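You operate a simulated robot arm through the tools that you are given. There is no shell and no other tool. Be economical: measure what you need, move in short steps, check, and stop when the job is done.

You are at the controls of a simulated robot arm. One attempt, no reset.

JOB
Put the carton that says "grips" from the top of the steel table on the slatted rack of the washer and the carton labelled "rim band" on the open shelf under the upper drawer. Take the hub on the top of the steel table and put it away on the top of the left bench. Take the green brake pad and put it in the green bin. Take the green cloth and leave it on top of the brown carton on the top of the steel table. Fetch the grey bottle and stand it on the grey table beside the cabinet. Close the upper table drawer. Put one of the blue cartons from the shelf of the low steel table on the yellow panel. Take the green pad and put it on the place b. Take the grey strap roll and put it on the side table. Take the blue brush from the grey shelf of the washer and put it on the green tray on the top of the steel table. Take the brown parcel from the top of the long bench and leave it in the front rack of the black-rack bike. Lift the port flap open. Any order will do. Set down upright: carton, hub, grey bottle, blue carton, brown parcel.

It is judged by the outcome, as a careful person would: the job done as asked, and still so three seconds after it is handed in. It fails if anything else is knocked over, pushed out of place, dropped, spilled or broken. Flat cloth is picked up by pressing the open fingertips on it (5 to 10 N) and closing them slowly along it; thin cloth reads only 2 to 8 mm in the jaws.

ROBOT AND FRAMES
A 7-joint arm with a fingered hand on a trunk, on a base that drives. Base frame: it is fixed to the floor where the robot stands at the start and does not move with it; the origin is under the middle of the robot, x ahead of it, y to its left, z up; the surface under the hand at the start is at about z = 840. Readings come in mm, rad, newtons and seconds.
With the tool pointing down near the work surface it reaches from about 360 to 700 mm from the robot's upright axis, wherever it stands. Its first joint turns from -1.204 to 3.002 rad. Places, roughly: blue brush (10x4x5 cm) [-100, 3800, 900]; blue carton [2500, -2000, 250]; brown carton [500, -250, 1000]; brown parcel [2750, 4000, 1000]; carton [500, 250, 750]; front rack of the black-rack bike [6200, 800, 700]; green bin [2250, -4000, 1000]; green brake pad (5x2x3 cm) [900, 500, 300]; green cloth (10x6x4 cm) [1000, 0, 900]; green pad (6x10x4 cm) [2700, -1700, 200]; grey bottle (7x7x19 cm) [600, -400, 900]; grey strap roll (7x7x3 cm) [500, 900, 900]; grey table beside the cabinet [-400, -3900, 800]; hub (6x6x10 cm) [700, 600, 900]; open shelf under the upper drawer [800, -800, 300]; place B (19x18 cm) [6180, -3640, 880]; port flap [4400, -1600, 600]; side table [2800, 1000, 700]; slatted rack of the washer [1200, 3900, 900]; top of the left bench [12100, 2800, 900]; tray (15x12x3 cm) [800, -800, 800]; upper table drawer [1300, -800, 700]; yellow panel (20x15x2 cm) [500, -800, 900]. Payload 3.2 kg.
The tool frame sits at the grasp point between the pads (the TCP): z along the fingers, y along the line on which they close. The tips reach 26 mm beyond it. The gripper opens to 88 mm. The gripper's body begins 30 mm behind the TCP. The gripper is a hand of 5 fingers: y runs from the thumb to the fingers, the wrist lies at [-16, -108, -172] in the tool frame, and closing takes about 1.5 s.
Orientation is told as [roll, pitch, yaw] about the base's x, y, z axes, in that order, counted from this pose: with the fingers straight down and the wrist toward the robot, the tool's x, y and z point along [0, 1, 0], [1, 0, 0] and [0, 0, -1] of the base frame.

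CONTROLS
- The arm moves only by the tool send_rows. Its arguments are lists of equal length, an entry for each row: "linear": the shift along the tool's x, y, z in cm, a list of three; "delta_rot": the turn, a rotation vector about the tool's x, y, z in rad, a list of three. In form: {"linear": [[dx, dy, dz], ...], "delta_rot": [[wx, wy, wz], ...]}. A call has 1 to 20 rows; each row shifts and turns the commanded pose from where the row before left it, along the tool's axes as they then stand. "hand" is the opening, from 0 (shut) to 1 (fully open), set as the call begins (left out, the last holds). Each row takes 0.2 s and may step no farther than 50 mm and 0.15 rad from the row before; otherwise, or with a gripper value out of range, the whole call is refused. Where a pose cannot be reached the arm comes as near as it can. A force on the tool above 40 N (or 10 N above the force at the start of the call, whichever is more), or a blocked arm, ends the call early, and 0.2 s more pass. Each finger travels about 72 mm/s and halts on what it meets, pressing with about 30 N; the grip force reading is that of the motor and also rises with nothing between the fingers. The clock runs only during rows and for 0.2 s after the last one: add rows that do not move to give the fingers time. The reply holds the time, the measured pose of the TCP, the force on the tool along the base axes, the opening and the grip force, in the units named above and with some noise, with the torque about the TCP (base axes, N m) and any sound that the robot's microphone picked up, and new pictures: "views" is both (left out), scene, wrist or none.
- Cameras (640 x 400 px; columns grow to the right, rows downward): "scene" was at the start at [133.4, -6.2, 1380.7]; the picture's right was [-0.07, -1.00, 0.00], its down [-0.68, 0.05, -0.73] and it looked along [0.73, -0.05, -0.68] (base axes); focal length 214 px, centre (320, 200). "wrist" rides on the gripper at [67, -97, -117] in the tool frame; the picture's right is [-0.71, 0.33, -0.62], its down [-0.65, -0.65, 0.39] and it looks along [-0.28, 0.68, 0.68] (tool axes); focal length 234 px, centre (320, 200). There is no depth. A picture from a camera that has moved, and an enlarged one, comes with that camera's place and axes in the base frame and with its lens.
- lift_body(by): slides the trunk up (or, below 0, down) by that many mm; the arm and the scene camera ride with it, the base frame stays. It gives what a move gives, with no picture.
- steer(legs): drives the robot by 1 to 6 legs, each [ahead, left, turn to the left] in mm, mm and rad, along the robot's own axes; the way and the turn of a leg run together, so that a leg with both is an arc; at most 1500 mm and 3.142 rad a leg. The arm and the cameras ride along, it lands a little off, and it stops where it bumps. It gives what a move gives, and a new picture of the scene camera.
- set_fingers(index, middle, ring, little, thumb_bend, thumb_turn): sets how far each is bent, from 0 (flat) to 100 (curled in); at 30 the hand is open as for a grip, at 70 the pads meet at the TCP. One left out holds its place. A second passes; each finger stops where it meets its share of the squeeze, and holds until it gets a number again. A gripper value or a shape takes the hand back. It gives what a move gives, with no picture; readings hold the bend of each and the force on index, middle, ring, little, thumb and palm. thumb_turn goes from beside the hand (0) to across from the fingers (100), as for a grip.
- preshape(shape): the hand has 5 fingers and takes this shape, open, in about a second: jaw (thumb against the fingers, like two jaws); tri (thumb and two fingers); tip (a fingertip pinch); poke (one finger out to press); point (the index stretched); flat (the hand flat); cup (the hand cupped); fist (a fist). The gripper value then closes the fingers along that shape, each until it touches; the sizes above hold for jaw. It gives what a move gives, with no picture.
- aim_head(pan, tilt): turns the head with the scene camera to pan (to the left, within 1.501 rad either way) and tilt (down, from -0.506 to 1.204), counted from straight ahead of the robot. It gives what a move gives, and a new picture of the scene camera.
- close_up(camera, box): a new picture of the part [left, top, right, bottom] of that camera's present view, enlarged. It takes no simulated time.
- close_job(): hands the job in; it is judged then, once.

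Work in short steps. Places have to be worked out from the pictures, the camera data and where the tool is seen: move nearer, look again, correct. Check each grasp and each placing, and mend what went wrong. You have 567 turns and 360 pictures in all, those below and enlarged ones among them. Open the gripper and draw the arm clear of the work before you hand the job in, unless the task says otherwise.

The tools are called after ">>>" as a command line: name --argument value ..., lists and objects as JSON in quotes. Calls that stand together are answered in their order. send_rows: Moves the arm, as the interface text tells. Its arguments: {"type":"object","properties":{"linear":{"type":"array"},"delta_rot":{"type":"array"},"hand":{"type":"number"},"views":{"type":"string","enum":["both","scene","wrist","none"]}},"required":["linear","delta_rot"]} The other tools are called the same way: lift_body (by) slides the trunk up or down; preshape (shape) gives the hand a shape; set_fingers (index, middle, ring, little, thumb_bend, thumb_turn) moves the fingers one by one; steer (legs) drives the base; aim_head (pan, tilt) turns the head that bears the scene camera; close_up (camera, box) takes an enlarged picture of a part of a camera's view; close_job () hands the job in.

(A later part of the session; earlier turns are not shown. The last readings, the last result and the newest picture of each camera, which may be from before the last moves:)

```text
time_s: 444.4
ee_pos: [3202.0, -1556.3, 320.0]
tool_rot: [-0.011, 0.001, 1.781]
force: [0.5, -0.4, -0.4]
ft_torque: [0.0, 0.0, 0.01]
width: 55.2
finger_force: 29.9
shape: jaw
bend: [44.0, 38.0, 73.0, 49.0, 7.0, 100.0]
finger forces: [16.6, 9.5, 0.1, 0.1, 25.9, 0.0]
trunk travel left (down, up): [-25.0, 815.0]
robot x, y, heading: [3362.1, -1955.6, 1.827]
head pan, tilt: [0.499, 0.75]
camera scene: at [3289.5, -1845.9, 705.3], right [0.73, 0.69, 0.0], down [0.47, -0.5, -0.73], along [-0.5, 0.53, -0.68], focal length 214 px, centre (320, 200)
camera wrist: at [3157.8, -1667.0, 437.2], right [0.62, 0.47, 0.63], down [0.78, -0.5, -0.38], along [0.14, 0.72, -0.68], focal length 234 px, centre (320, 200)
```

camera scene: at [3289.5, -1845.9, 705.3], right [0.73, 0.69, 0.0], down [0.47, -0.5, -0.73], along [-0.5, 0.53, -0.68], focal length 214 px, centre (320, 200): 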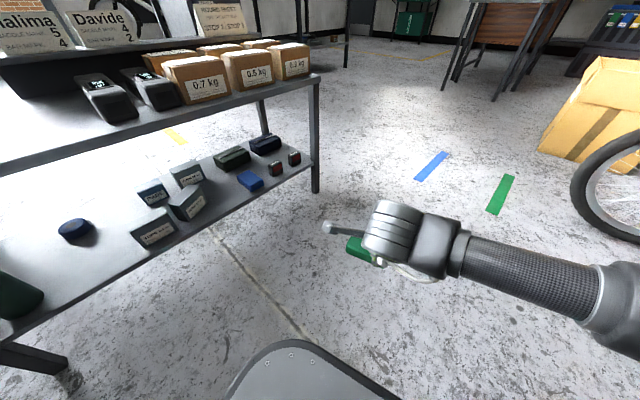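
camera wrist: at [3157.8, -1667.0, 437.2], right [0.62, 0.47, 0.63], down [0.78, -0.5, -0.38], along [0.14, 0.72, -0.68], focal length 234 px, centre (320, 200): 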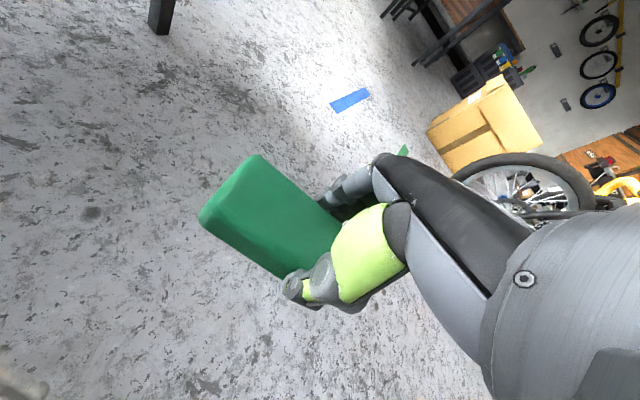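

Pad held. TUBE 20 was turned; I'll straighten it later with a free hand. Now I raise and drive towards place B.

>>> lift_body --by 400

>>> lift_body --by 390

>>> steer --legs '[[0, 0, -1.827], [0, -750, 0], [1300, 0, 0]]'

>>> aim_head --pan -0.4 --tilt 0.3

```text
time_s: 448.2
ee_pos: [3202.2, -1556.1, 718.6]
tool_rot: [-0.013, 0.002, 1.778]
force: [0.3, -0.4, -0.7]
ft_torque: [0.0, -0.04, 0.04]
width: 55.1
finger_force: 29.9
shape: jaw
bend: [44.0, 38.0, 73.0, 49.0, 7.0, 100.0]
finger forces: [16.7, 9.5, 0.0, 0.1, 25.9, 0.0]
trunk travel left (down, up): [-425.0, 415.0]
robot x, y, heading: [3362.9, -1955.7, 1.824]
head pan, tilt: [0.499, 0.75]
```

```text
time_s: 452.0
ee_pos: [3202.7, -1556.4, 1110.1]
tool_rot: [-0.013, 0.001, 1.778]
force: [0.6, 0.7, -0.8]
ft_torque: [0.02, -0.05, -0.01]
width: 55.3
finger_force: 30.1
shape: jaw
bend: [44.0, 38.0, 73.0, 49.0, 7.0, 100.0]
finger forces: [16.7, 9.6, 0.0, 0.0, 25.9, 0.0]
trunk travel left (down, up): [-815.0, 25.0]
robot x, y, heading: [3360.2, -1955.7, 1.828]
head pan, tilt: [0.499, 0.75]
```

```text
time_s: 466.6
ee_pos: [5091.4, -2655.3, 1110.4]
tool_rot: [-0.013, 0.002, -0.051]
force: [0.1, -0.5, -0.3]
ft_torque: [0.01, 0.05, -0.01]
width: 54.8
finger_force: 29.7
shape: jaw
bend: [44.0, 38.0, 73.0, 49.0, 7.0, 100.0]
finger forces: [16.9, 9.3, 0.1, 0.0, 25.6, 0.0]
trunk travel left (down, up): [-815.0, 25.0]
robot x, y, heading: [4663.3, -2700.2, -0.002]
head pan, tilt: [0.499, 0.75]
camera scene: at [4789.1, -2664.3, 1495.3], right [0.48, -0.88, 0.0], down [-0.6, -0.33, -0.73], along [0.64, 0.35, -0.68], focal length 214 px, centre (320, 200)
```

scene: 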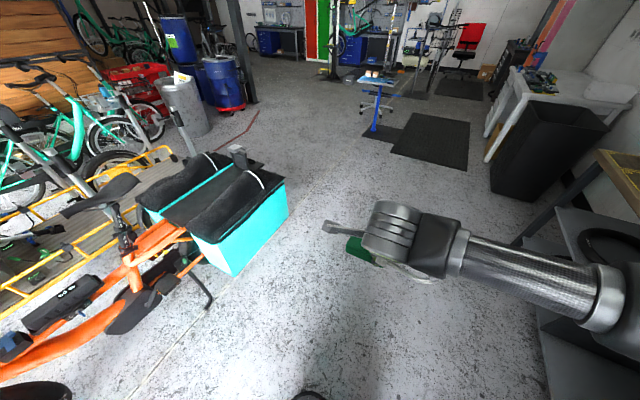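

```text
time_s: 467.8
ee_pos: [5091.0, -2655.6, 1110.8]
tool_rot: [-0.013, 0.002, -0.05]
force: [-0.5, -0.7, -0.3]
ft_torque: [-0.02, 0.0, 0.01]
width: 55.1
finger_force: 30.1
shape: jaw
bend: [44.0, 38.0, 73.0, 49.0, 7.0, 100.0]
finger forces: [16.8, 9.3, 0.0, 0.0, 25.6, 0.0]
trunk travel left (down, up): [-815.0, 25.0]
robot x, y, heading: [4665.3, -2701.4, -0.001]
head pan, tilt: [-0.4, 0.3]
camera scene: at [4802.3, -2740.3, 1535.6], right [-0.39, -0.92, 0.0], down [-0.27, 0.12, -0.96], along [0.88, -0.37, -0.3], focal length 214 px, centre (320, 200)
```

scene: 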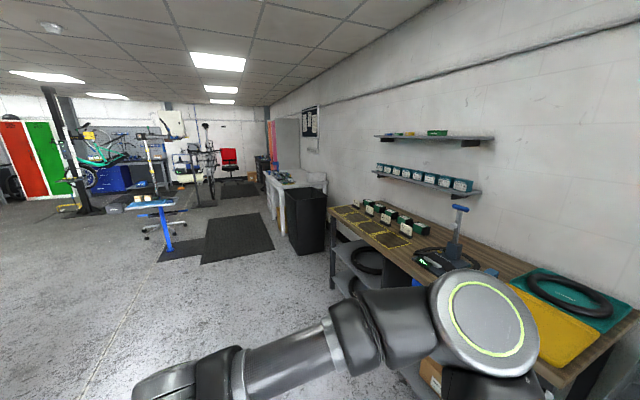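

I zoom on the marked places on the bench.

>>> close_up --camera "scene" --box '[310, 180, 470, 280]'

```text
4.00 times, centred on (390, 230) of scene
camera zoom: at [4802.3, -2740.3, 1535.6], right [-0.39, -0.92, 0.0], down [-0.27, 0.12, -0.96], along [0.88, -0.37, -0.3], focal length 858 px, centre (40, 80)
```

zoom: 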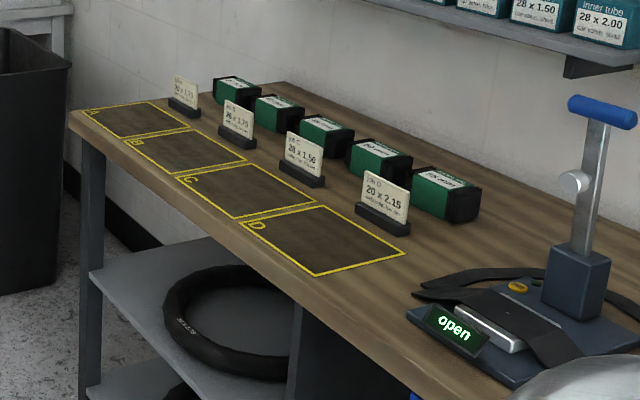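

Place B is at ≈[6170,−3633]. I drive in front of it.

>>> steer --legs '[[1490, 0, 0], [0, 0, -1.57], [320, 0, 0]]'

>>> aim_head --pan 0.0 --tilt 0.75

>>> send_rows --linear '[[0, 0, 0]]' --delta_rot '[[0, 0, 0]]' --views "wrist"

```text
time_s: 480.8
ee_pos: [6188.4, -3461.8, 1110.6]
tool_rot: [-0.012, 0.002, -1.647]
force: [0.0, -0.5, -1.1]
ft_torque: [-0.01, 0.03, 0.02]
width: 54.7
finger_force: 30.0
shape: jaw
bend: [44.0, 38.0, 73.0, 49.0, 7.0, 100.0]
finger forces: [17.1, 9.1, 0.0, 0.1, 25.4, 0.0]
trunk travel left (down, up): [-815.0, 25.0]
robot x, y, heading: [6148.3, -3036.1, -1.6]
head pan, tilt: [-0.4, 0.3]
camera scene: at [6110.7, -3170.6, 1535.7], right [-0.91, 0.42, 0.0], down [0.12, 0.27, -0.96], along [-0.4, -0.87, -0.3], focal length 214 px, centre (320, 200)
```

scene: 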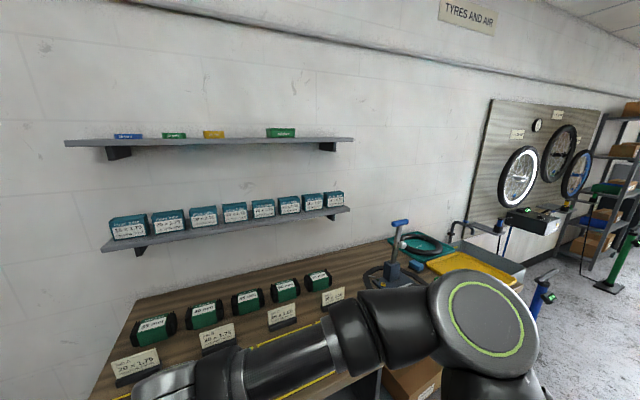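

```text
time_s: 481.7
ee_pos: [6188.5, -3462.1, 1109.7]
tool_rot: [-0.011, 0.001, -1.646]
force: [-1.5, -0.7, -1.4]
ft_torque: [-0.03, -0.02, 0.01]
width: 54.8
finger_force: 29.8
shape: jaw
bend: [44.0, 38.0, 73.0, 49.0, 7.0, 100.0]
finger forces: [17.1, 9.1, 0.0, 0.0, 25.4, 0.0]
trunk travel left (down, up): [-815.0, 25.0]
robot x, y, heading: [6152.7, -3034.4, -1.598]
head pan, tilt: [0.0, 0.75]
camera scene: at [6146.9, -3168.6, 1495.4], right [-1.0, 0.03, 0.0], down [0.02, 0.68, -0.73], along [-0.02, -0.73, -0.68], focal length 214 px, centre (320, 200)
```

scene: 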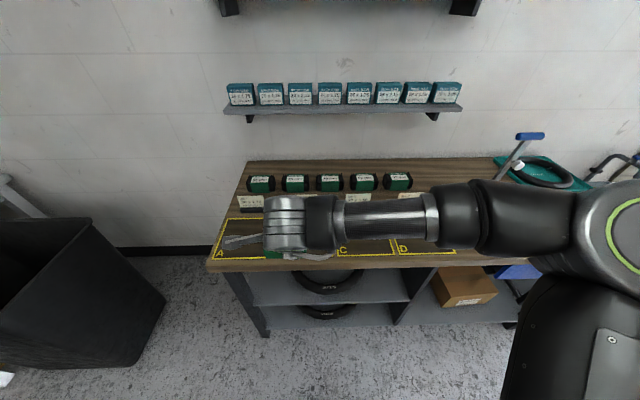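

```text
time_s: 482.1
ee_pos: [6187.4, -3460.6, 1110.0]
tool_rot: [-0.012, 0.001, -1.647]
force: [0.7, -0.9, -0.5]
ft_torque: [0.01, 0.0, -0.03]
width: 54.5
finger_force: 29.6
shape: jaw
bend: [44.0, 38.0, 73.0, 49.0, 7.0, 100.0]
finger forces: [17.1, 9.1, 0.1, 0.0, 25.4, 0.0]
trunk travel left (down, up): [-815.0, 25.0]
robot x, y, heading: [6149.1, -3035.8, -1.599]
head pan, tilt: [0.0, 0.75]
camera wrist: at [6264.4, -3371.3, 1227.4], right [-0.72, -0.28, 0.63], down [-0.6, 0.7, -0.38], along [-0.34, -0.66, -0.68], focal length 234 px, centre (320, 200)
```

wrist: 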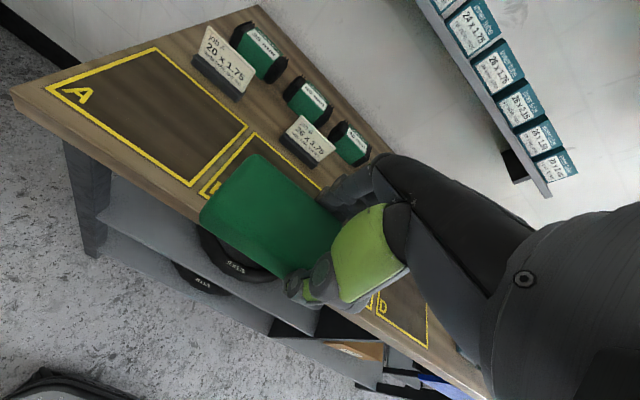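

B spans x 6089–6279, y −3556..−3737, centre ≈[6184,−3646]. I move over it, descending.

>>> send_rows --linear '[[-0.1, 3.7, 2.5], [-0.1, 3.7, 2.5], [-0.1, 3.7, 2.5], [-0.1, 3.7, 2.5], [0, 3.7, 2.5]]' --delta_rot '[[0, 0, 0.015], [0, 0, 0.015], [0, 0, 0.015], [0, 0, 0.015], [0, 0, 0.015]]' --views "both"

```text
time_s: 483.3
ee_pos: [6163.3, -3646.8, 984.3]
tool_rot: [-0.013, 0.003, -1.721]
force: [0.1, -0.3, -1.5]
ft_torque: [0.01, -0.01, -0.01]
width: 54.3
finger_force: 29.7
shape: jaw
bend: [44.0, 38.0, 73.0, 49.0, 7.0, 100.0]
finger forces: [17.3, 9.3, 0.0, 0.0, 25.5, 0.0]
trunk travel left (down, up): [-815.0, 25.0]
robot x, y, heading: [6153.7, -3037.6, -1.6]
head pan, tilt: [0.0, 0.75]
camera scene: at [6147.3, -3170.9, 1495.1], right [-1.0, 0.03, 0.0], down [0.02, 0.68, -0.73], along [-0.02, -0.73, -0.68], focal length 214 px, centre (320, 200)
camera wrist: at [6246.7, -3561.9, 1102.7], right [-0.74, -0.22, 0.63], down [-0.55, 0.75, -0.38], along [-0.39, -0.63, -0.68], focal length 234 px, centre (320, 200)
```

scene: 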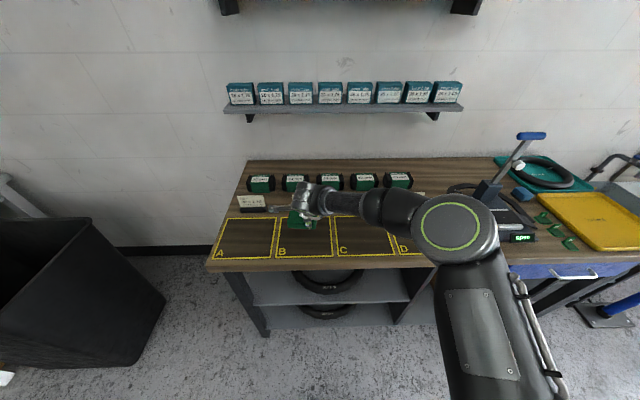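
wrist: 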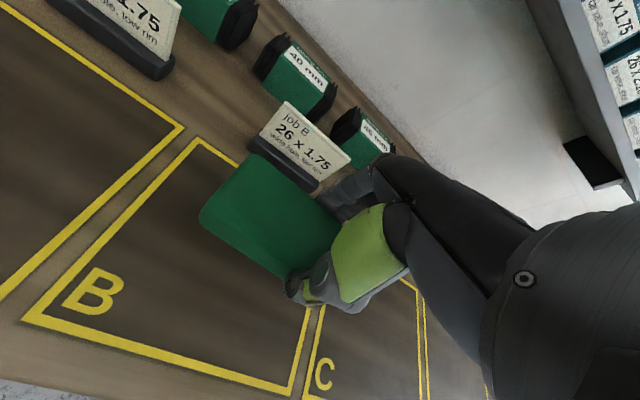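

Pad is over B's centre. I square the yaw a little and lower to contact.

>>> send_rows --linear '[[0.8, 0, 2.5], [0, 0, 2.2], [0, 0, 1], [0, 0, 0.6], [0, 0, 0.6], [0, 0, 0.6]]' --delta_rot '[[0, 0, -0.07], [0, 0, -0.07], [0, 0, 0], [0, 0, 0], [0, 0, 0], [0, 0, 0]]' --views "wrist"

```text
time_s: 484.7
ee_pos: [6171.0, -3645.0, 920.9]
tool_rot: [-0.007, -0.016, -1.582]
force: [1.5, -0.1, 38.9]
ft_torque: [-0.11, -0.11, 0.0]
width: 56.7
finger_force: 30.4
shape: jaw
bend: [42.0, 37.0, 73.0, 49.0, 0.0, 100.0]
finger forces: [26.4, 10.7, 0.1, 0.0, 30.2, 0.0]
trunk travel left (down, up): [-815.0, 25.0]
robot x, y, heading: [6149.8, -3037.3, -1.597]
head pan, tilt: [0.0, 0.75]
camera wrist: at [6240.4, -3547.8, 1036.7], right [-0.71, -0.31, 0.63], down [-0.64, 0.65, -0.4], along [-0.29, -0.69, -0.66], focal length 234 px, centre (320, 200)
```

wrist: 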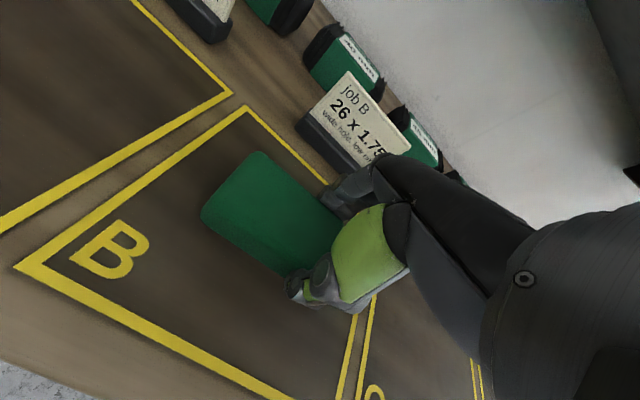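

Pad rests within B. I ease up, open, and rise.

>>> send_rows --linear '[[0, 0, -0.6], [0, 0, 0], [0, 0, 0], [0, 0, 0], [0, 0, 0], [0, 0, -2], [0, 0, -3], [0, -2, -4], [0, -3, -3]]' --delta_rot '[[0, 0, 0], [0, 0, 0], [0, 0, 0], [0, 0, 0], [0, 0, 0], [0, 0, 0], [0, 0, 0], [0, 0, 0], [0, 0, 0]]' --hand 1 --views "wrist"

```text
time_s: 486.7
ee_pos: [6172.1, -3594.6, 1037.5]
tool_rot: [-0.011, -0.001, -1.583]
force: [-0.1, -0.2, 0.2]
ft_torque: [-0.02, 0.05, -0.01]
width: 87.7
finger_force: 0.0
shape: jaw
bend: [30.0, 30.0, 30.0, 30.0, 30.0, 97.0]
finger forces: [0.1, 0.1, 0.1, 0.0, 0.0, 0.0]
trunk travel left (down, up): [-815.0, 25.0]
robot x, y, heading: [6152.1, -3034.2, -1.598]
head pan, tilt: [0.0, 0.75]
camera wrist: at [6242.4, -3499.3, 1154.6], right [-0.7, -0.32, 0.63], down [-0.65, 0.66, -0.38], along [-0.29, -0.68, -0.68], focal length 234 px, centre (320, 200)
```

wrist: 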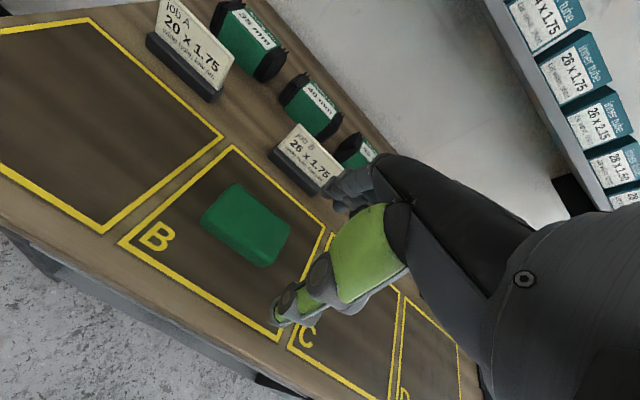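

The pad lies in place B. Next, the port flap near [4400,−1600,600]: I retract and drive over.

>>> send_rows --linear '[[0, -4.5, -1], [0, -4.5, -1], [0, -4.5, -1], [0, -4.5, 0]]' --delta_rot '[[0, 0, 0], [0, 0, 0], [0, 0, 0], [0, 0, 0]]' --views "none"

>>> steer --legs '[[-300, 0, 0], [0, 0, 3.14], [0, 1450, 0], [0, 350, 0]]'

>>> aim_head --pan 0.15 --tilt 0.6

```text
time_s: 487.7
ee_pos: [6174.7, -3414.8, 1066.7]
tool_rot: [-0.012, 0.0, -1.583]
force: [0.5, 0.9, -0.3]
ft_torque: [-0.02, 0.0, -0.03]
width: 87.7
finger_force: 0.3
shape: jaw
bend: [30.0, 30.0, 30.0, 30.0, 30.0, 97.0]
finger forces: [0.0, 0.1, 0.0, 0.0, 0.0, 0.0]
trunk travel left (down, up): [-815.0, 25.0]
robot x, y, heading: [6148.6, -3035.6, -1.599]
head pan, tilt: [0.0, 0.75]
```

```text
time_s: 505.7
ee_pos: [4338.4, -2294.3, 1066.8]
tool_rot: [-0.013, 0.004, 1.553]
force: [-0.3, 0.1, -0.4]
ft_torque: [0.02, -0.01, -0.01]
width: 87.9
finger_force: 0.0
shape: jaw
bend: [30.0, 30.0, 30.0, 30.0, 30.0, 97.0]
finger forces: [0.0, 0.1, 0.0, 0.0, 0.0, 0.0]
trunk travel left (down, up): [-815.0, 25.0]
robot x, y, heading: [4360.3, -2677.4, 1.539]
head pan, tilt: [0.0, 0.75]
camera scene: at [4365.5, -2543.1, 1495.3], right [1.0, -0.04, 0.0], down [-0.02, -0.68, -0.73], along [0.03, 0.73, -0.68], focal length 214 px, centre (320, 200)
```

scene: 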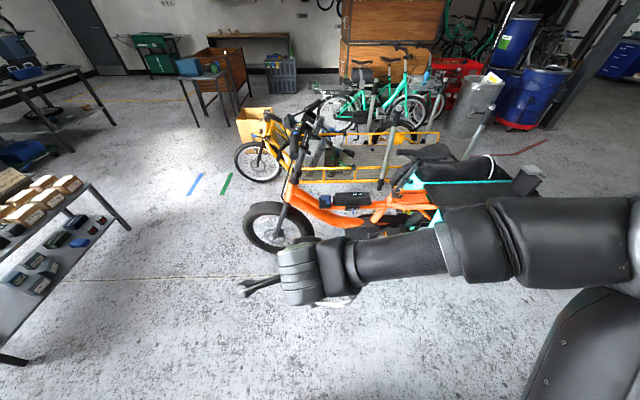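

```text
time_s: 506.4
ee_pos: [4338.2, -2295.9, 1066.1]
tool_rot: [-0.013, 0.002, 1.554]
force: [0.2, 0.8, -0.3]
ft_torque: [-0.02, -0.01, -0.01]
width: 87.7
finger_force: 0.1
shape: jaw
bend: [30.0, 30.0, 30.0, 30.0, 30.0, 97.0]
finger forces: [0.0, 0.1, 0.1, 0.1, 0.0, 0.0]
trunk travel left (down, up): [-815.0, 25.0]
robot x, y, heading: [4360.2, -2674.4, 1.538]
head pan, tilt: [0.15, 0.6]
camera scene: at [4352.0, -2538.1, 1508.2], right [0.99, 0.11, 0.0], down [0.06, -0.56, -0.82], along [-0.09, 0.82, -0.57], focal length 214 px, centre (320, 200)
```

scene: 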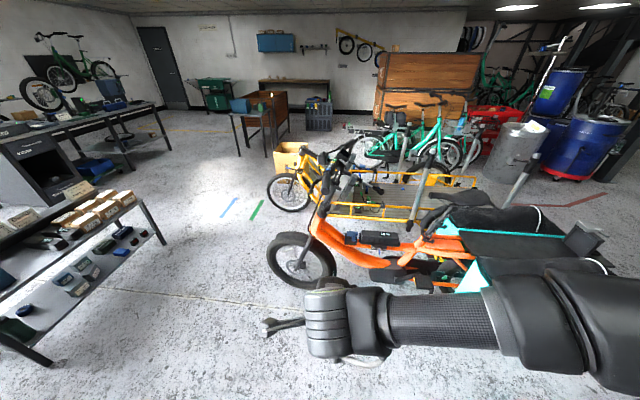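

I zoom in on the orange bike's frame.

>>> close_up --camera "scene" --box '[270, 190, 470, 300]'

```text
3.20 times, centred on (370, 245) of scene
camera zoom: at [4352.0, -2538.1, 1508.2], right [0.99, 0.11, 0.0], down [0.06, -0.56, -0.82], along [-0.09, 0.82, -0.57], focal length 686 px, centre (160, 56)
```

zoom: 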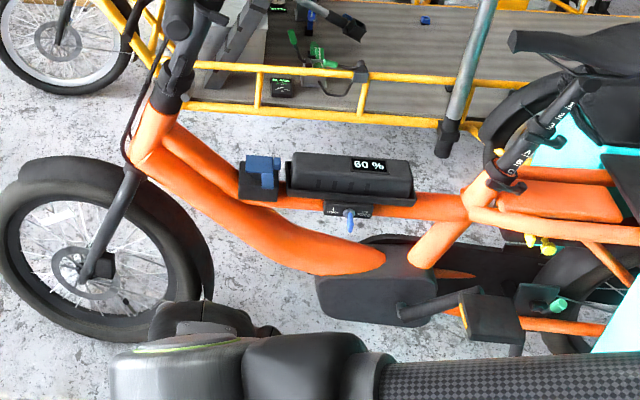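

The blue part at the battery's front end is near the given place. I move closer and lower for a better look.

>>> steer --legs '[[300, 0, 0]]'

>>> lift_body --by -330

>>> send_rows --linear '[[0, 0, 0]]' --delta_rot '[[0, 0, 0]]' --views "both"

```text
time_s: 508.5
ee_pos: [4347.4, -1992.6, 1066.7]
tool_rot: [-0.013, 0.002, 1.554]
force: [0.6, 0.4, -0.7]
ft_torque: [-0.01, 0.02, -0.01]
width: 87.9
finger_force: 0.1
shape: jaw
bend: [30.0, 30.0, 30.0, 30.0, 30.0, 97.0]
finger forces: [0.0, 0.0, 0.0, 0.0, 0.1, 0.0]
trunk travel left (down, up): [-815.0, 25.0]
robot x, y, heading: [4371.7, -2373.2, 1.537]
head pan, tilt: [0.15, 0.6]
camera scene: at [4361.9, -2236.6, 1508.2], right [0.99, 0.12, 0.0], down [0.07, -0.56, -0.83], along [-0.1, 0.82, -0.56], focal length 214 px, centre (320, 200)
```

scene: 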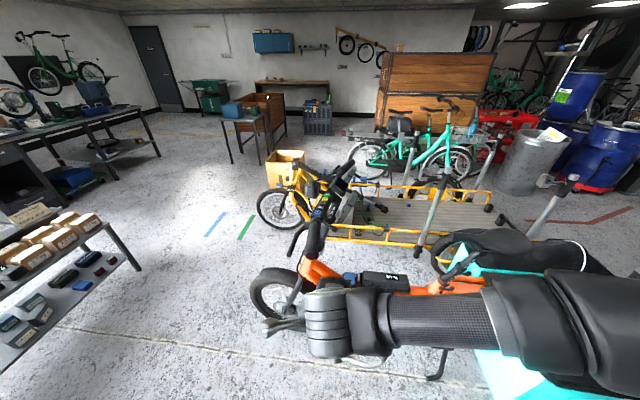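

```text
time_s: 511.7
ee_pos: [4348.0, -1992.7, 736.2]
tool_rot: [-0.012, 0.001, 1.555]
force: [0.3, 0.0, -0.3]
ft_torque: [0.03, -0.01, 0.02]
width: 88.0
finger_force: 0.1
shape: jaw
bend: [30.0, 30.0, 30.0, 30.0, 30.0, 97.0]
finger forces: [0.0, 0.1, 0.0, 0.0, 0.0, 0.0]
trunk travel left (down, up): [-485.0, 355.0]
robot x, y, heading: [4370.7, -2377.4, 1.539]
head pan, tilt: [0.15, 0.6]
```

```text
time_s: 512.1
ee_pos: [4348.3, -1993.9, 736.5]
tool_rot: [-0.014, 0.001, 1.555]
force: [-0.1, -0.3, -0.2]
ft_torque: [-0.03, 0.01, 0.02]
width: 87.9
finger_force: 0.2
shape: jaw
bend: [30.0, 30.0, 30.0, 30.0, 30.0, 97.0]
finger forces: [0.1, 0.0, 0.0, 0.1, 0.0, 0.0]
trunk travel left (down, up): [-485.0, 355.0]
robot x, y, heading: [4375.2, -2372.8, 1.538]
head pan, tilt: [0.15, 0.6]
camera scene: at [4361.9, -2236.3, 1178.2], right [0.99, 0.12, 0.0], down [0.07, -0.56, -0.83], along [-0.1, 0.82, -0.56], focal length 214 px, centre (320, 200)
camera wrist: at [4279.1, -2090.5, 854.2], right [0.71, 0.32, 0.63], down [0.64, -0.66, -0.38], along [0.3, 0.67, -0.68], focal length 234 px, centre (320, 200)
```

scene: 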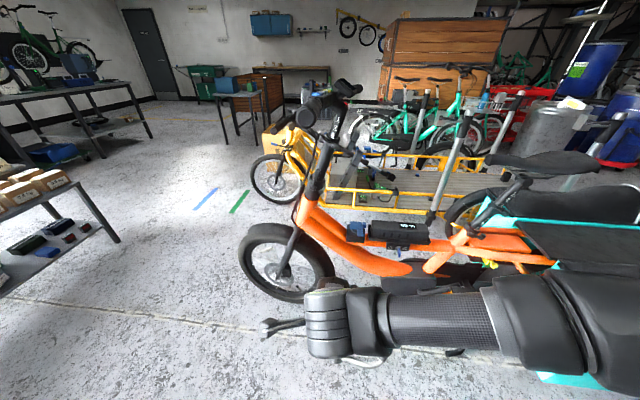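
wrist: 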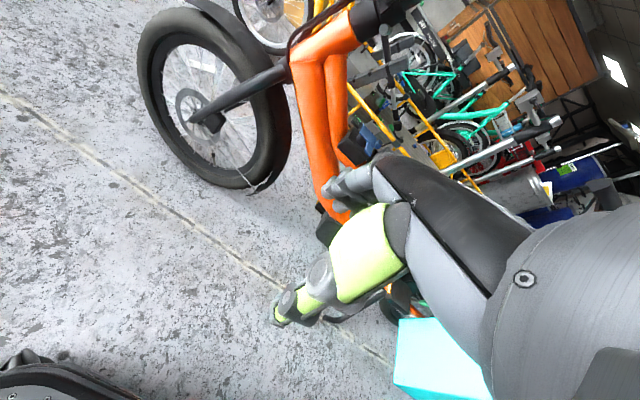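

>>> close_up --camera "scene" --box '[310, 200, 470, 290]'

```text
4.00 times, centred on (390, 245) of scene
camera zoom: at [4361.9, -2236.3, 1178.2], right [0.99, 0.12, 0.0], down [0.07, -0.56, -0.83], along [-0.1, 0.82, -0.56], focal length 858 px, centre (40, 20)
```

zoom: 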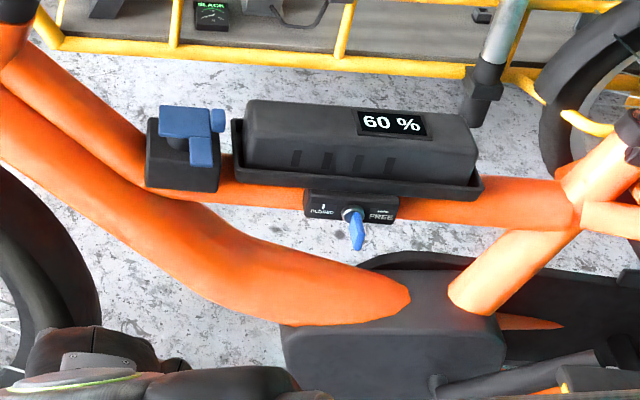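

It is a black box with a blue lid carrying a tab. I bring the wrist camera nearer.

>>> steer --legs '[[200, 0, 0]]'

>>> send_rows --linear '[[-2, 1.5, 0], [-2, 1.5, 0]]' --delta_rot '[[0, 0, 0], [0, 0, 0]]' --views "both"

>>> close_up --camera "scene" --box '[310, 200, 470, 300]'

```text
time_s: 513.7
ee_pos: [4352.9, -1794.0, 736.2]
tool_rot: [-0.012, 0.003, 1.557]
force: [-0.1, 0.1, -0.3]
ft_torque: [-0.03, -0.01, -0.03]
width: 88.0
finger_force: 0.1
shape: jaw
bend: [30.0, 30.0, 30.0, 30.0, 30.0, 97.0]
finger forces: [0.0, 0.0, 0.1, 0.0, 0.0, 0.1]
trunk travel left (down, up): [-485.0, 355.0]
robot x, y, heading: [4378.8, -2176.3, 1.54]
head pan, tilt: [0.15, 0.6]
camera scene: at [4368.1, -2036.8, 1178.1], right [0.99, 0.12, 0.0], down [0.07, -0.56, -0.82], along [-0.1, 0.82, -0.57], focal length 214 px, centre (320, 200)
```

scene: 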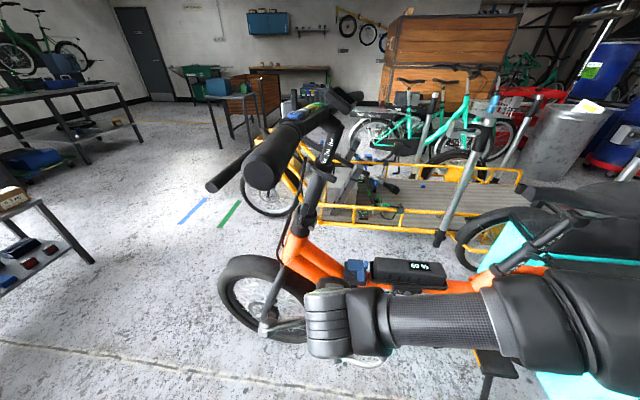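

```text
time_s: 514.3
ee_pos: [4394.5, -1763.9, 736.6]
tool_rot: [-0.012, 0.001, 1.555]
force: [0.2, 0.4, 0.2]
ft_torque: [-0.03, 0.04, 0.03]
width: 88.4
finger_force: 0.0
shape: jaw
bend: [30.0, 30.0, 30.0, 30.0, 30.0, 97.0]
finger forces: [0.0, 0.0, 0.0, 0.0, 0.0, 0.1]
trunk travel left (down, up): [-485.0, 355.0]
robot x, y, heading: [4377.2, -2176.6, 1.535]
head pan, tilt: [0.15, 0.6]
camera scene: at [4368.4, -2037.5, 1178.2], right [0.99, 0.12, 0.0], down [0.07, -0.56, -0.83], along [-0.1, 0.82, -0.56], focal length 214 px, centre (320, 200)
camera wrist: at [4326.7, -1862.4, 854.7], right [0.7, 0.32, 0.63], down [0.64, -0.66, -0.38], along [0.3, 0.67, -0.68], focal length 234 px, centre (320, 200)
```

scene: 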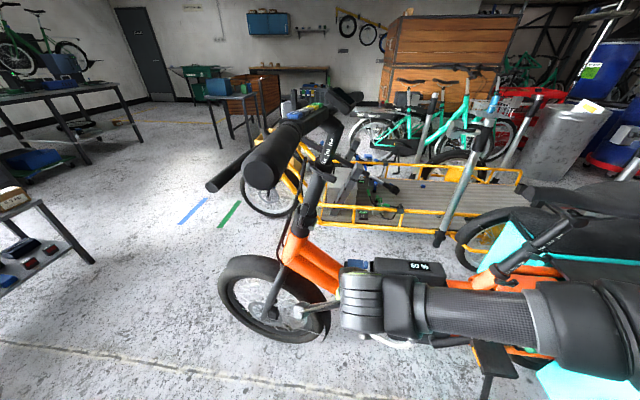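
wrist: 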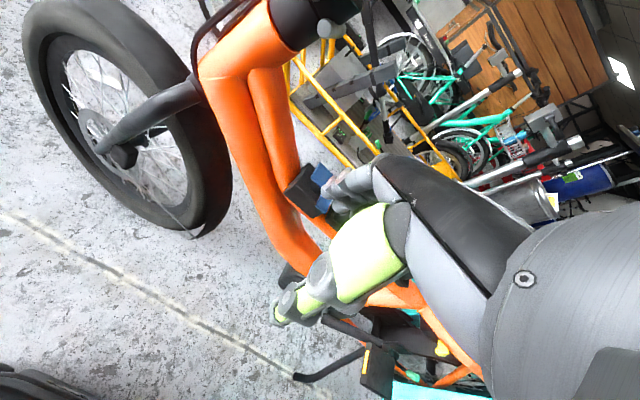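

```text
4.00 times, centred on (390, 250) of scene
camera zoom: at [4368.4, -2037.5, 1178.2], right [0.99, 0.12, 0.0], down [0.07, -0.56, -0.83], along [-0.1, 0.82, -0.56], focal length 858 px, centre (40, 0)
```

zoom: 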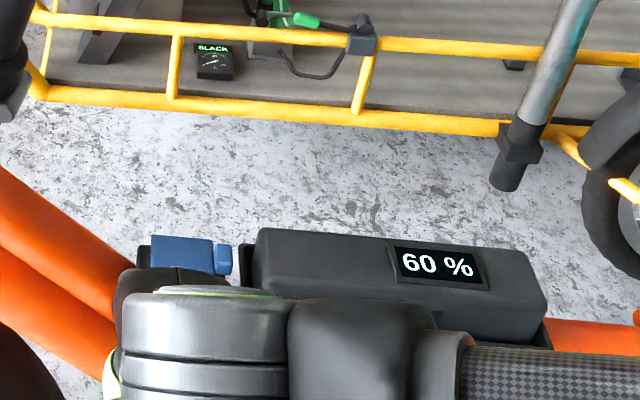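

The hand hides the flap. I shift it to the right and look again from the head camera.

>>> send_rows --linear '[[-4, -2, -1], [-4, -2, -1], [-4, 0, 0]]' --delta_rot '[[0, 0, 0], [0, 0, 0], [0, 0, 0]]' --views "none"

>>> close_up --camera "scene" --box '[330, 240, 430, 310]'

>>> close_up --camera "wrist" --box '[200, 60, 440, 240]'

```text
time_s: 515.1
ee_pos: [4510.7, -1786.5, 764.7]
tool_rot: [-0.011, 0.004, 1.559]
force: [0.1, 0.1, -0.4]
ft_torque: [0.0, 0.0, -0.03]
width: 87.8
finger_force: 0.1
shape: jaw
bend: [30.0, 30.0, 30.0, 30.0, 30.0, 97.0]
finger forces: [0.0, 0.0, 0.0, 0.0, 0.1, 0.0]
out of reach, approached as far as the arm can: row 2, 3
trunk travel left (down, up): [-485.0, 355.0]
robot x, y, heading: [4376.2, -2177.7, 1.537]
head pan, tilt: [0.15, 0.6]
```

```text
5.71 times, centred on (380, 275) of scene
camera zoom: at [4369.3, -2037.8, 1178.2], right [0.99, 0.12, 0.0], down [0.07, -0.56, -0.83], along [-0.1, 0.82, -0.56], focal length 1226 px, centre (-23, -229)
```

zoom: 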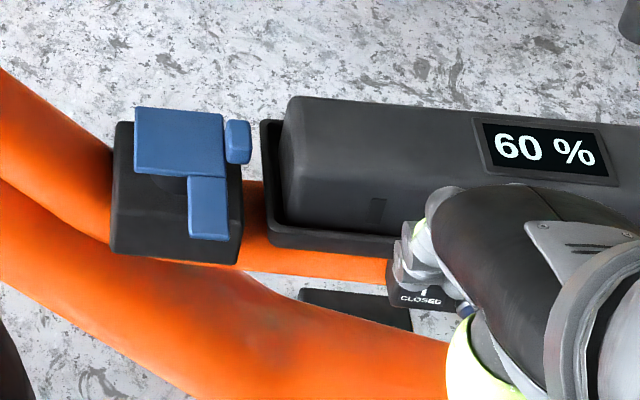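

```text
2.22 times, centred on (320, 150) of wrist
camera zoom: at [4442.5, -1884.3, 883.2], right [0.7, 0.33, 0.63], down [0.65, -0.66, -0.38], along [0.29, 0.67, -0.68], focal length 520 px, centre (320, 311)
```

zoom: 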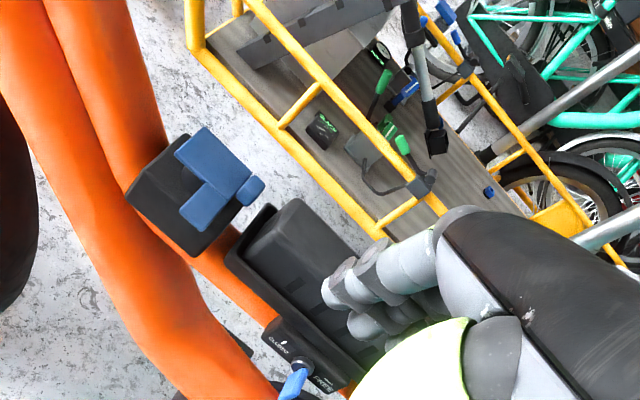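

The flap is a blue plate on top of the black box with a forward tongue and a side lug. I back off and lower the head to see it from the side.

>>> steer --legs '[[-200, 0, 0]]'

>>> lift_body --by -400

>>> aim_head --pan 0.0 --tilt 0.3

```text
time_s: 516.7
ee_pos: [4503.5, -1988.1, 765.7]
tool_rot: [-0.012, 0.003, 1.555]
force: [0.5, -0.1, 0.2]
ft_torque: [0.0, -0.01, 0.01]
width: 87.8
finger_force: 0.0
shape: jaw
bend: [30.0, 30.0, 30.0, 30.0, 30.0, 97.0]
finger forces: [0.0, 0.0, 0.0, 0.0, 0.0, 0.0]
trunk travel left (down, up): [-485.0, 355.0]
robot x, y, heading: [4369.2, -2373.5, 1.541]
head pan, tilt: [0.15, 0.6]
camera scene: at [4361.9, -2237.9, 1178.3], right [0.99, 0.12, 0.0], down [0.07, -0.56, -0.83], along [-0.1, 0.82, -0.56], focal length 214 px, centre (320, 200)
```

scene: 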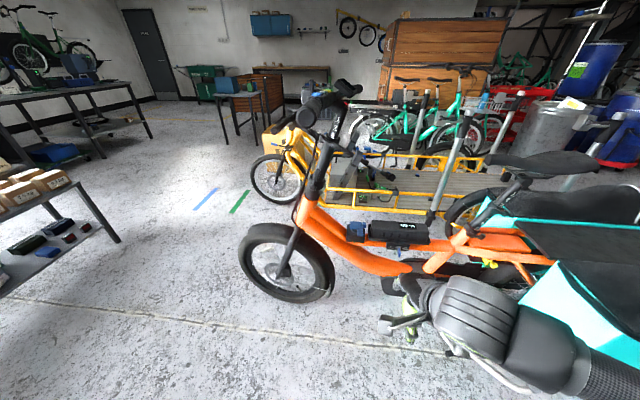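

```text
time_s: 520.5
ee_pos: [4504.0, -1986.3, 365.7]
tool_rot: [-0.012, 0.004, 1.555]
force: [0.3, 0.8, -0.3]
ft_torque: [-0.02, -0.02, -0.01]
width: 87.8
finger_force: 0.0
shape: jaw
bend: [30.0, 30.0, 30.0, 30.0, 30.0, 97.0]
finger forces: [0.0, 0.0, 0.0, 0.1, 0.0, 0.0]
trunk travel left (down, up): [-85.0, 755.0]
robot x, y, heading: [4370.5, -2373.0, 1.541]
head pan, tilt: [0.15, 0.6]
```

```text
time_s: 521.3
ee_pos: [4503.4, -1985.5, 365.1]
tool_rot: [-0.013, 0.005, 1.556]
force: [0.1, 0.3, 0.0]
ft_torque: [-0.02, 0.0, 0.02]
width: 88.2
finger_force: 0.1
shape: jaw
bend: [30.0, 30.0, 30.0, 30.0, 30.0, 97.0]
finger forces: [0.0, 0.0, 0.1, 0.0, 0.1, 0.1]
trunk travel left (down, up): [-85.0, 755.0]
robot x, y, heading: [4372.8, -2376.0, 1.538]
head pan, tilt: [0.0, 0.3]
camera scene: at [4375.2, -2231.6, 805.6], right [1.0, -0.03, 0.0], down [-0.01, -0.3, -0.96], along [0.03, 0.95, -0.3], focal length 214 px, centre (320, 200)
```

scene: 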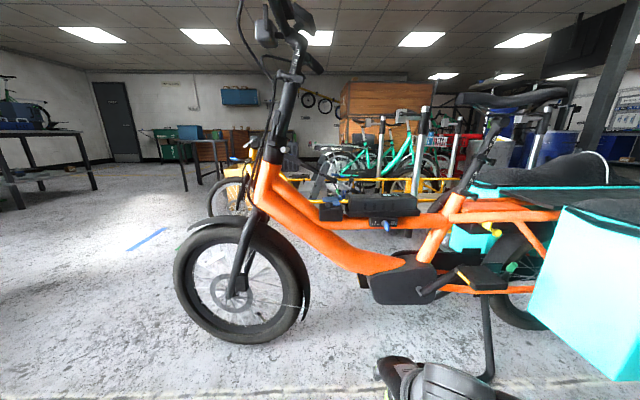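

>>> close_up --camera "scene" --box '[300, 180, 440, 250]'

```text
4.57 times, centred on (370, 215) of scene
camera zoom: at [4375.2, -2231.6, 805.6], right [1.0, -0.03, 0.0], down [-0.01, -0.3, -0.96], along [0.03, 0.95, -0.3], focal length 980 px, centre (91, 131)
```

zoom: 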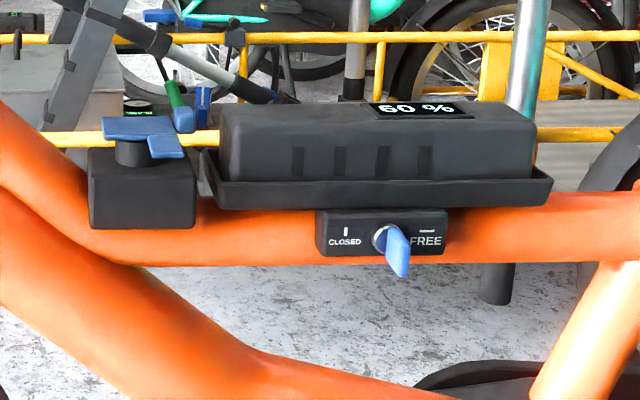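

Triangulating: flap plate x 4405–4454, y −1534..−1580, top z≈597, with a tongue x 4432–4456 reaching y −1620, ~13 mm above the box top (z 579). I'll lift the tongue from below with one fingertip. First I shape the hand and tilt it forward here.

>>> set_fingers --index 70 --middle 100 --ring 100 --little 100 --thumb_bend 0 --thumb_turn 0

>>> send_rows --linear '[[1, 0, -3], [1, 0, -3], [1, 0, -3], [1, 0, -3], [1, 0, -3], [1, 0, -3], [0, 0, 0], [0, 0, 0]]' --delta_rot '[[-0.14, 0, 0], [-0.14, 0, 0], [-0.14, 0, 0], [-0.14, 0, 0], [-0.14, 0, 0], [-0.14, 0, 0], [-0.14, 0, 0], [-0.12, 0, 0]]' --views "both"

```text
time_s: 522.3
ee_pos: [4503.6, -1986.4, 365.4]
tool_rot: [-0.013, 0.006, 1.555]
force: [-0.1, 0.9, 0.4]
ft_torque: [0.0, 0.0, -0.03]
width: 104.9
finger_force: 0.1
shape: fingers
bend: [70.0, 100.0, 100.0, 100.0, 1.0, 0.0]
finger forces: [0.0, 0.0, 0.0, 0.0, 0.0, 0.1]
trunk travel left (down, up): [-85.0, 755.0]
robot x, y, heading: [4371.7, -2376.1, 1.542]
head pan, tilt: [0.0, 0.3]
```

```text
time_s: 524.1
ee_pos: [4399.5, -1954.1, 604.8]
tool_rot: [-0.024, -1.096, 1.578]
force: [1.1, 0.1, 0.8]
ft_torque: [-0.01, 0.01, 0.01]
width: 105.0
finger_force: 0.0
shape: fingers
bend: [70.0, 100.0, 100.0, 100.0, 1.0, 0.0]
finger forces: [0.0, 0.1, 0.0, 0.0, 0.0, 0.0]
out of reach, approached as far as the arm can: row 1, 2, 3, 4, 5, 6, 7, 8
trunk travel left (down, up): [-85.0, 755.0]
robot x, y, heading: [4367.1, -2373.8, 1.54]
head pan, tilt: [0.0, 0.3]
camera scene: at [4375.3, -2231.7, 805.7], right [1.0, -0.03, 0.0], down [-0.01, -0.3, -0.96], along [0.03, 0.95, -0.3], focal length 214 px, centre (320, 200)
camera wrist: at [4332.8, -2102.9, 571.8], right [0.7, -0.41, 0.59], down [0.66, 0.04, -0.75], along [0.29, 0.91, 0.3], focal length 234 px, centre (320, 200)
```

scene: 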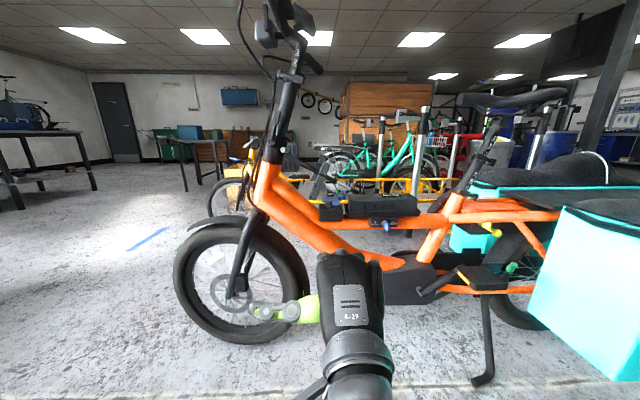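
wrist: 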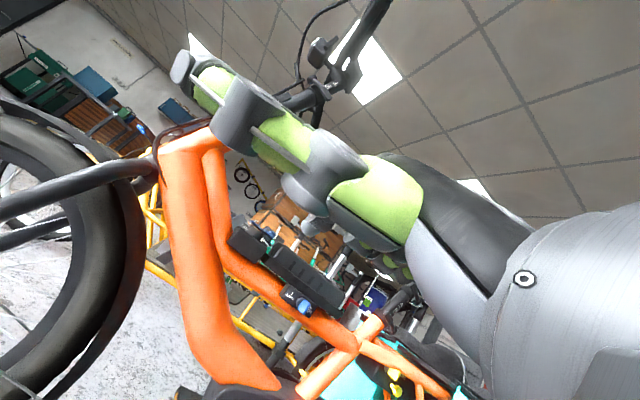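

Pose reached. I curl the thumb in and look at the index fingertip.

>>> set_fingers --thumb_bend 100 --thumb_turn 30

>>> send_rows --linear '[[0, 0, 0]]' --delta_rot '[[0, 0, 0]]' --views "wrist"

>>> close_up --camera "scene" --box '[240, 180, 440, 330]'

```text
time_s: 525.1
ee_pos: [4400.4, -1953.9, 604.3]
tool_rot: [-0.026, -1.095, 1.58]
force: [-0.4, 0.0, -0.4]
ft_torque: [0.03, 0.01, 0.0]
width: 36.7
finger_force: 0.0
shape: fingers
bend: [70.0, 100.0, 100.0, 100.0, 100.0, 31.0]
finger forces: [0.1, 0.0, 0.1, 0.1, 0.0, 0.0]
trunk travel left (down, up): [-85.0, 755.0]
robot x, y, heading: [4370.5, -2377.3, 1.539]
head pan, tilt: [0.0, 0.3]
```

```text
time_s: 525.5
ee_pos: [4400.6, -1954.2, 605.3]
tool_rot: [-0.026, -1.095, 1.58]
force: [0.3, 0.6, 0.9]
ft_torque: [0.05, 0.0, 0.02]
width: 36.5
finger_force: 0.1
shape: fingers
bend: [70.0, 100.0, 100.0, 100.0, 100.0, 31.0]
finger forces: [0.0, 0.0, 0.1, 0.0, 0.1, 0.0]
trunk travel left (down, up): [-85.0, 755.0]
robot x, y, heading: [4372.7, -2371.7, 1.541]
head pan, tilt: [0.0, 0.3]
camera wrist: at [4333.0, -2102.9, 571.7], right [0.69, -0.41, 0.59], down [0.66, 0.04, -0.75], along [0.29, 0.91, 0.3], focal length 234 px, centre (320, 200)
```

wrist: 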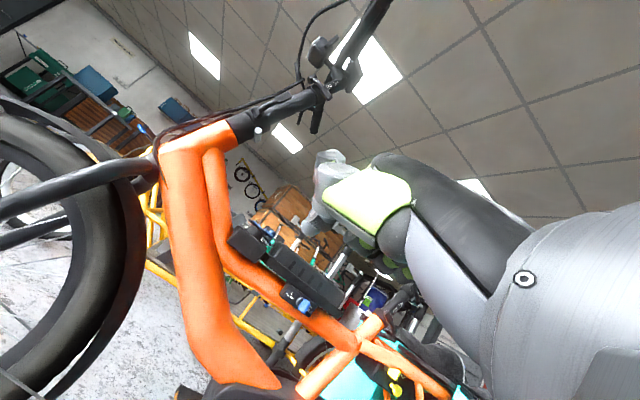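

```text
2.67 times, centred on (340, 255) of scene
camera zoom: at [4375.3, -2231.6, 805.7], right [1.0, -0.03, 0.0], down [-0.01, -0.3, -0.96], along [0.03, 0.95, -0.3], focal length 572 px, centre (267, 53)
```

zoom: 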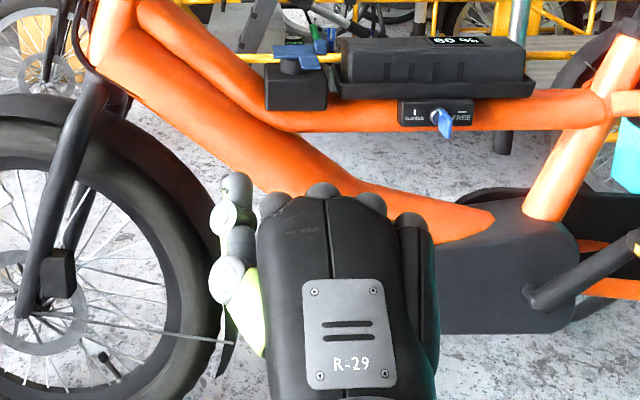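

With index at 70 the fingertip slopes down. I straighten the index so it points forward, and look.

>>> set_fingers --index 0

>>> send_rows --linear '[[0, 0, 0]]' --delta_rot '[[0, 0, 0]]' --views "both"

>>> close_up --camera "scene" --box '[240, 180, 440, 330]'

```text
time_s: 526.5
ee_pos: [4400.2, -1953.6, 605.0]
tool_rot: [-0.026, -1.093, 1.578]
force: [0.2, 0.2, -0.1]
ft_torque: [0.01, 0.01, 0.0]
width: 36.4
finger_force: 0.1
shape: fingers
bend: [0.0, 100.0, 100.0, 100.0, 100.0, 31.0]
finger forces: [0.1, 0.0, 0.0, 0.0, 0.1, 0.1]
trunk travel left (down, up): [-85.0, 755.0]
robot x, y, heading: [4369.4, -2371.7, 1.544]
head pan, tilt: [0.0, 0.3]
```

```text
time_s: 526.9
ee_pos: [4400.1, -1954.5, 605.6]
tool_rot: [-0.026, -1.093, 1.58]
force: [0.9, -0.6, -0.8]
ft_torque: [-0.01, -0.01, 0.01]
width: 36.8
finger_force: 0.1
shape: fingers
bend: [0.0, 100.0, 100.0, 100.0, 100.0, 31.0]
finger forces: [0.1, 0.0, 0.0, 0.0, 0.1, 0.0]
trunk travel left (down, up): [-85.0, 755.0]
robot x, y, heading: [4367.6, -2375.2, 1.538]
head pan, tilt: [0.0, 0.3]
camera scene: at [4375.3, -2231.6, 805.7], right [1.0, -0.03, 0.0], down [-0.01, -0.3, -0.96], along [0.03, 0.95, -0.3], focal length 214 px, centre (320, 200)
camera wrist: at [4333.0, -2102.9, 571.7], right [0.69, -0.41, 0.59], down [0.66, 0.04, -0.75], along [0.29, 0.91, 0.3], focal length 234 px, centre (320, 200)
```

scene: 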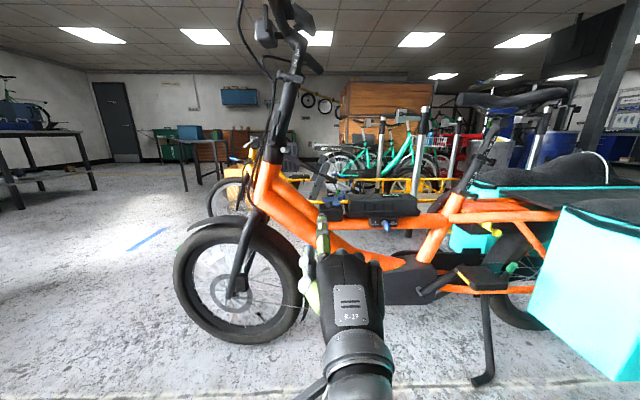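
wrist: 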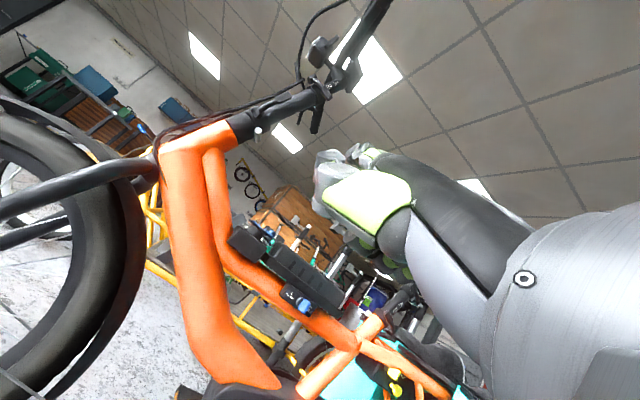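

```text
2.67 times, centred on (340, 255) of scene
camera zoom: at [4375.3, -2231.6, 805.7], right [1.0, -0.03, 0.0], down [-0.01, -0.3, -0.96], along [0.03, 0.95, -0.3], focal length 572 px, centre (267, 53)
```

zoom: 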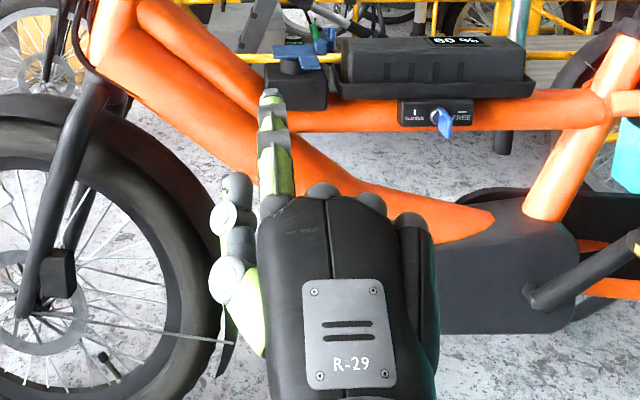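

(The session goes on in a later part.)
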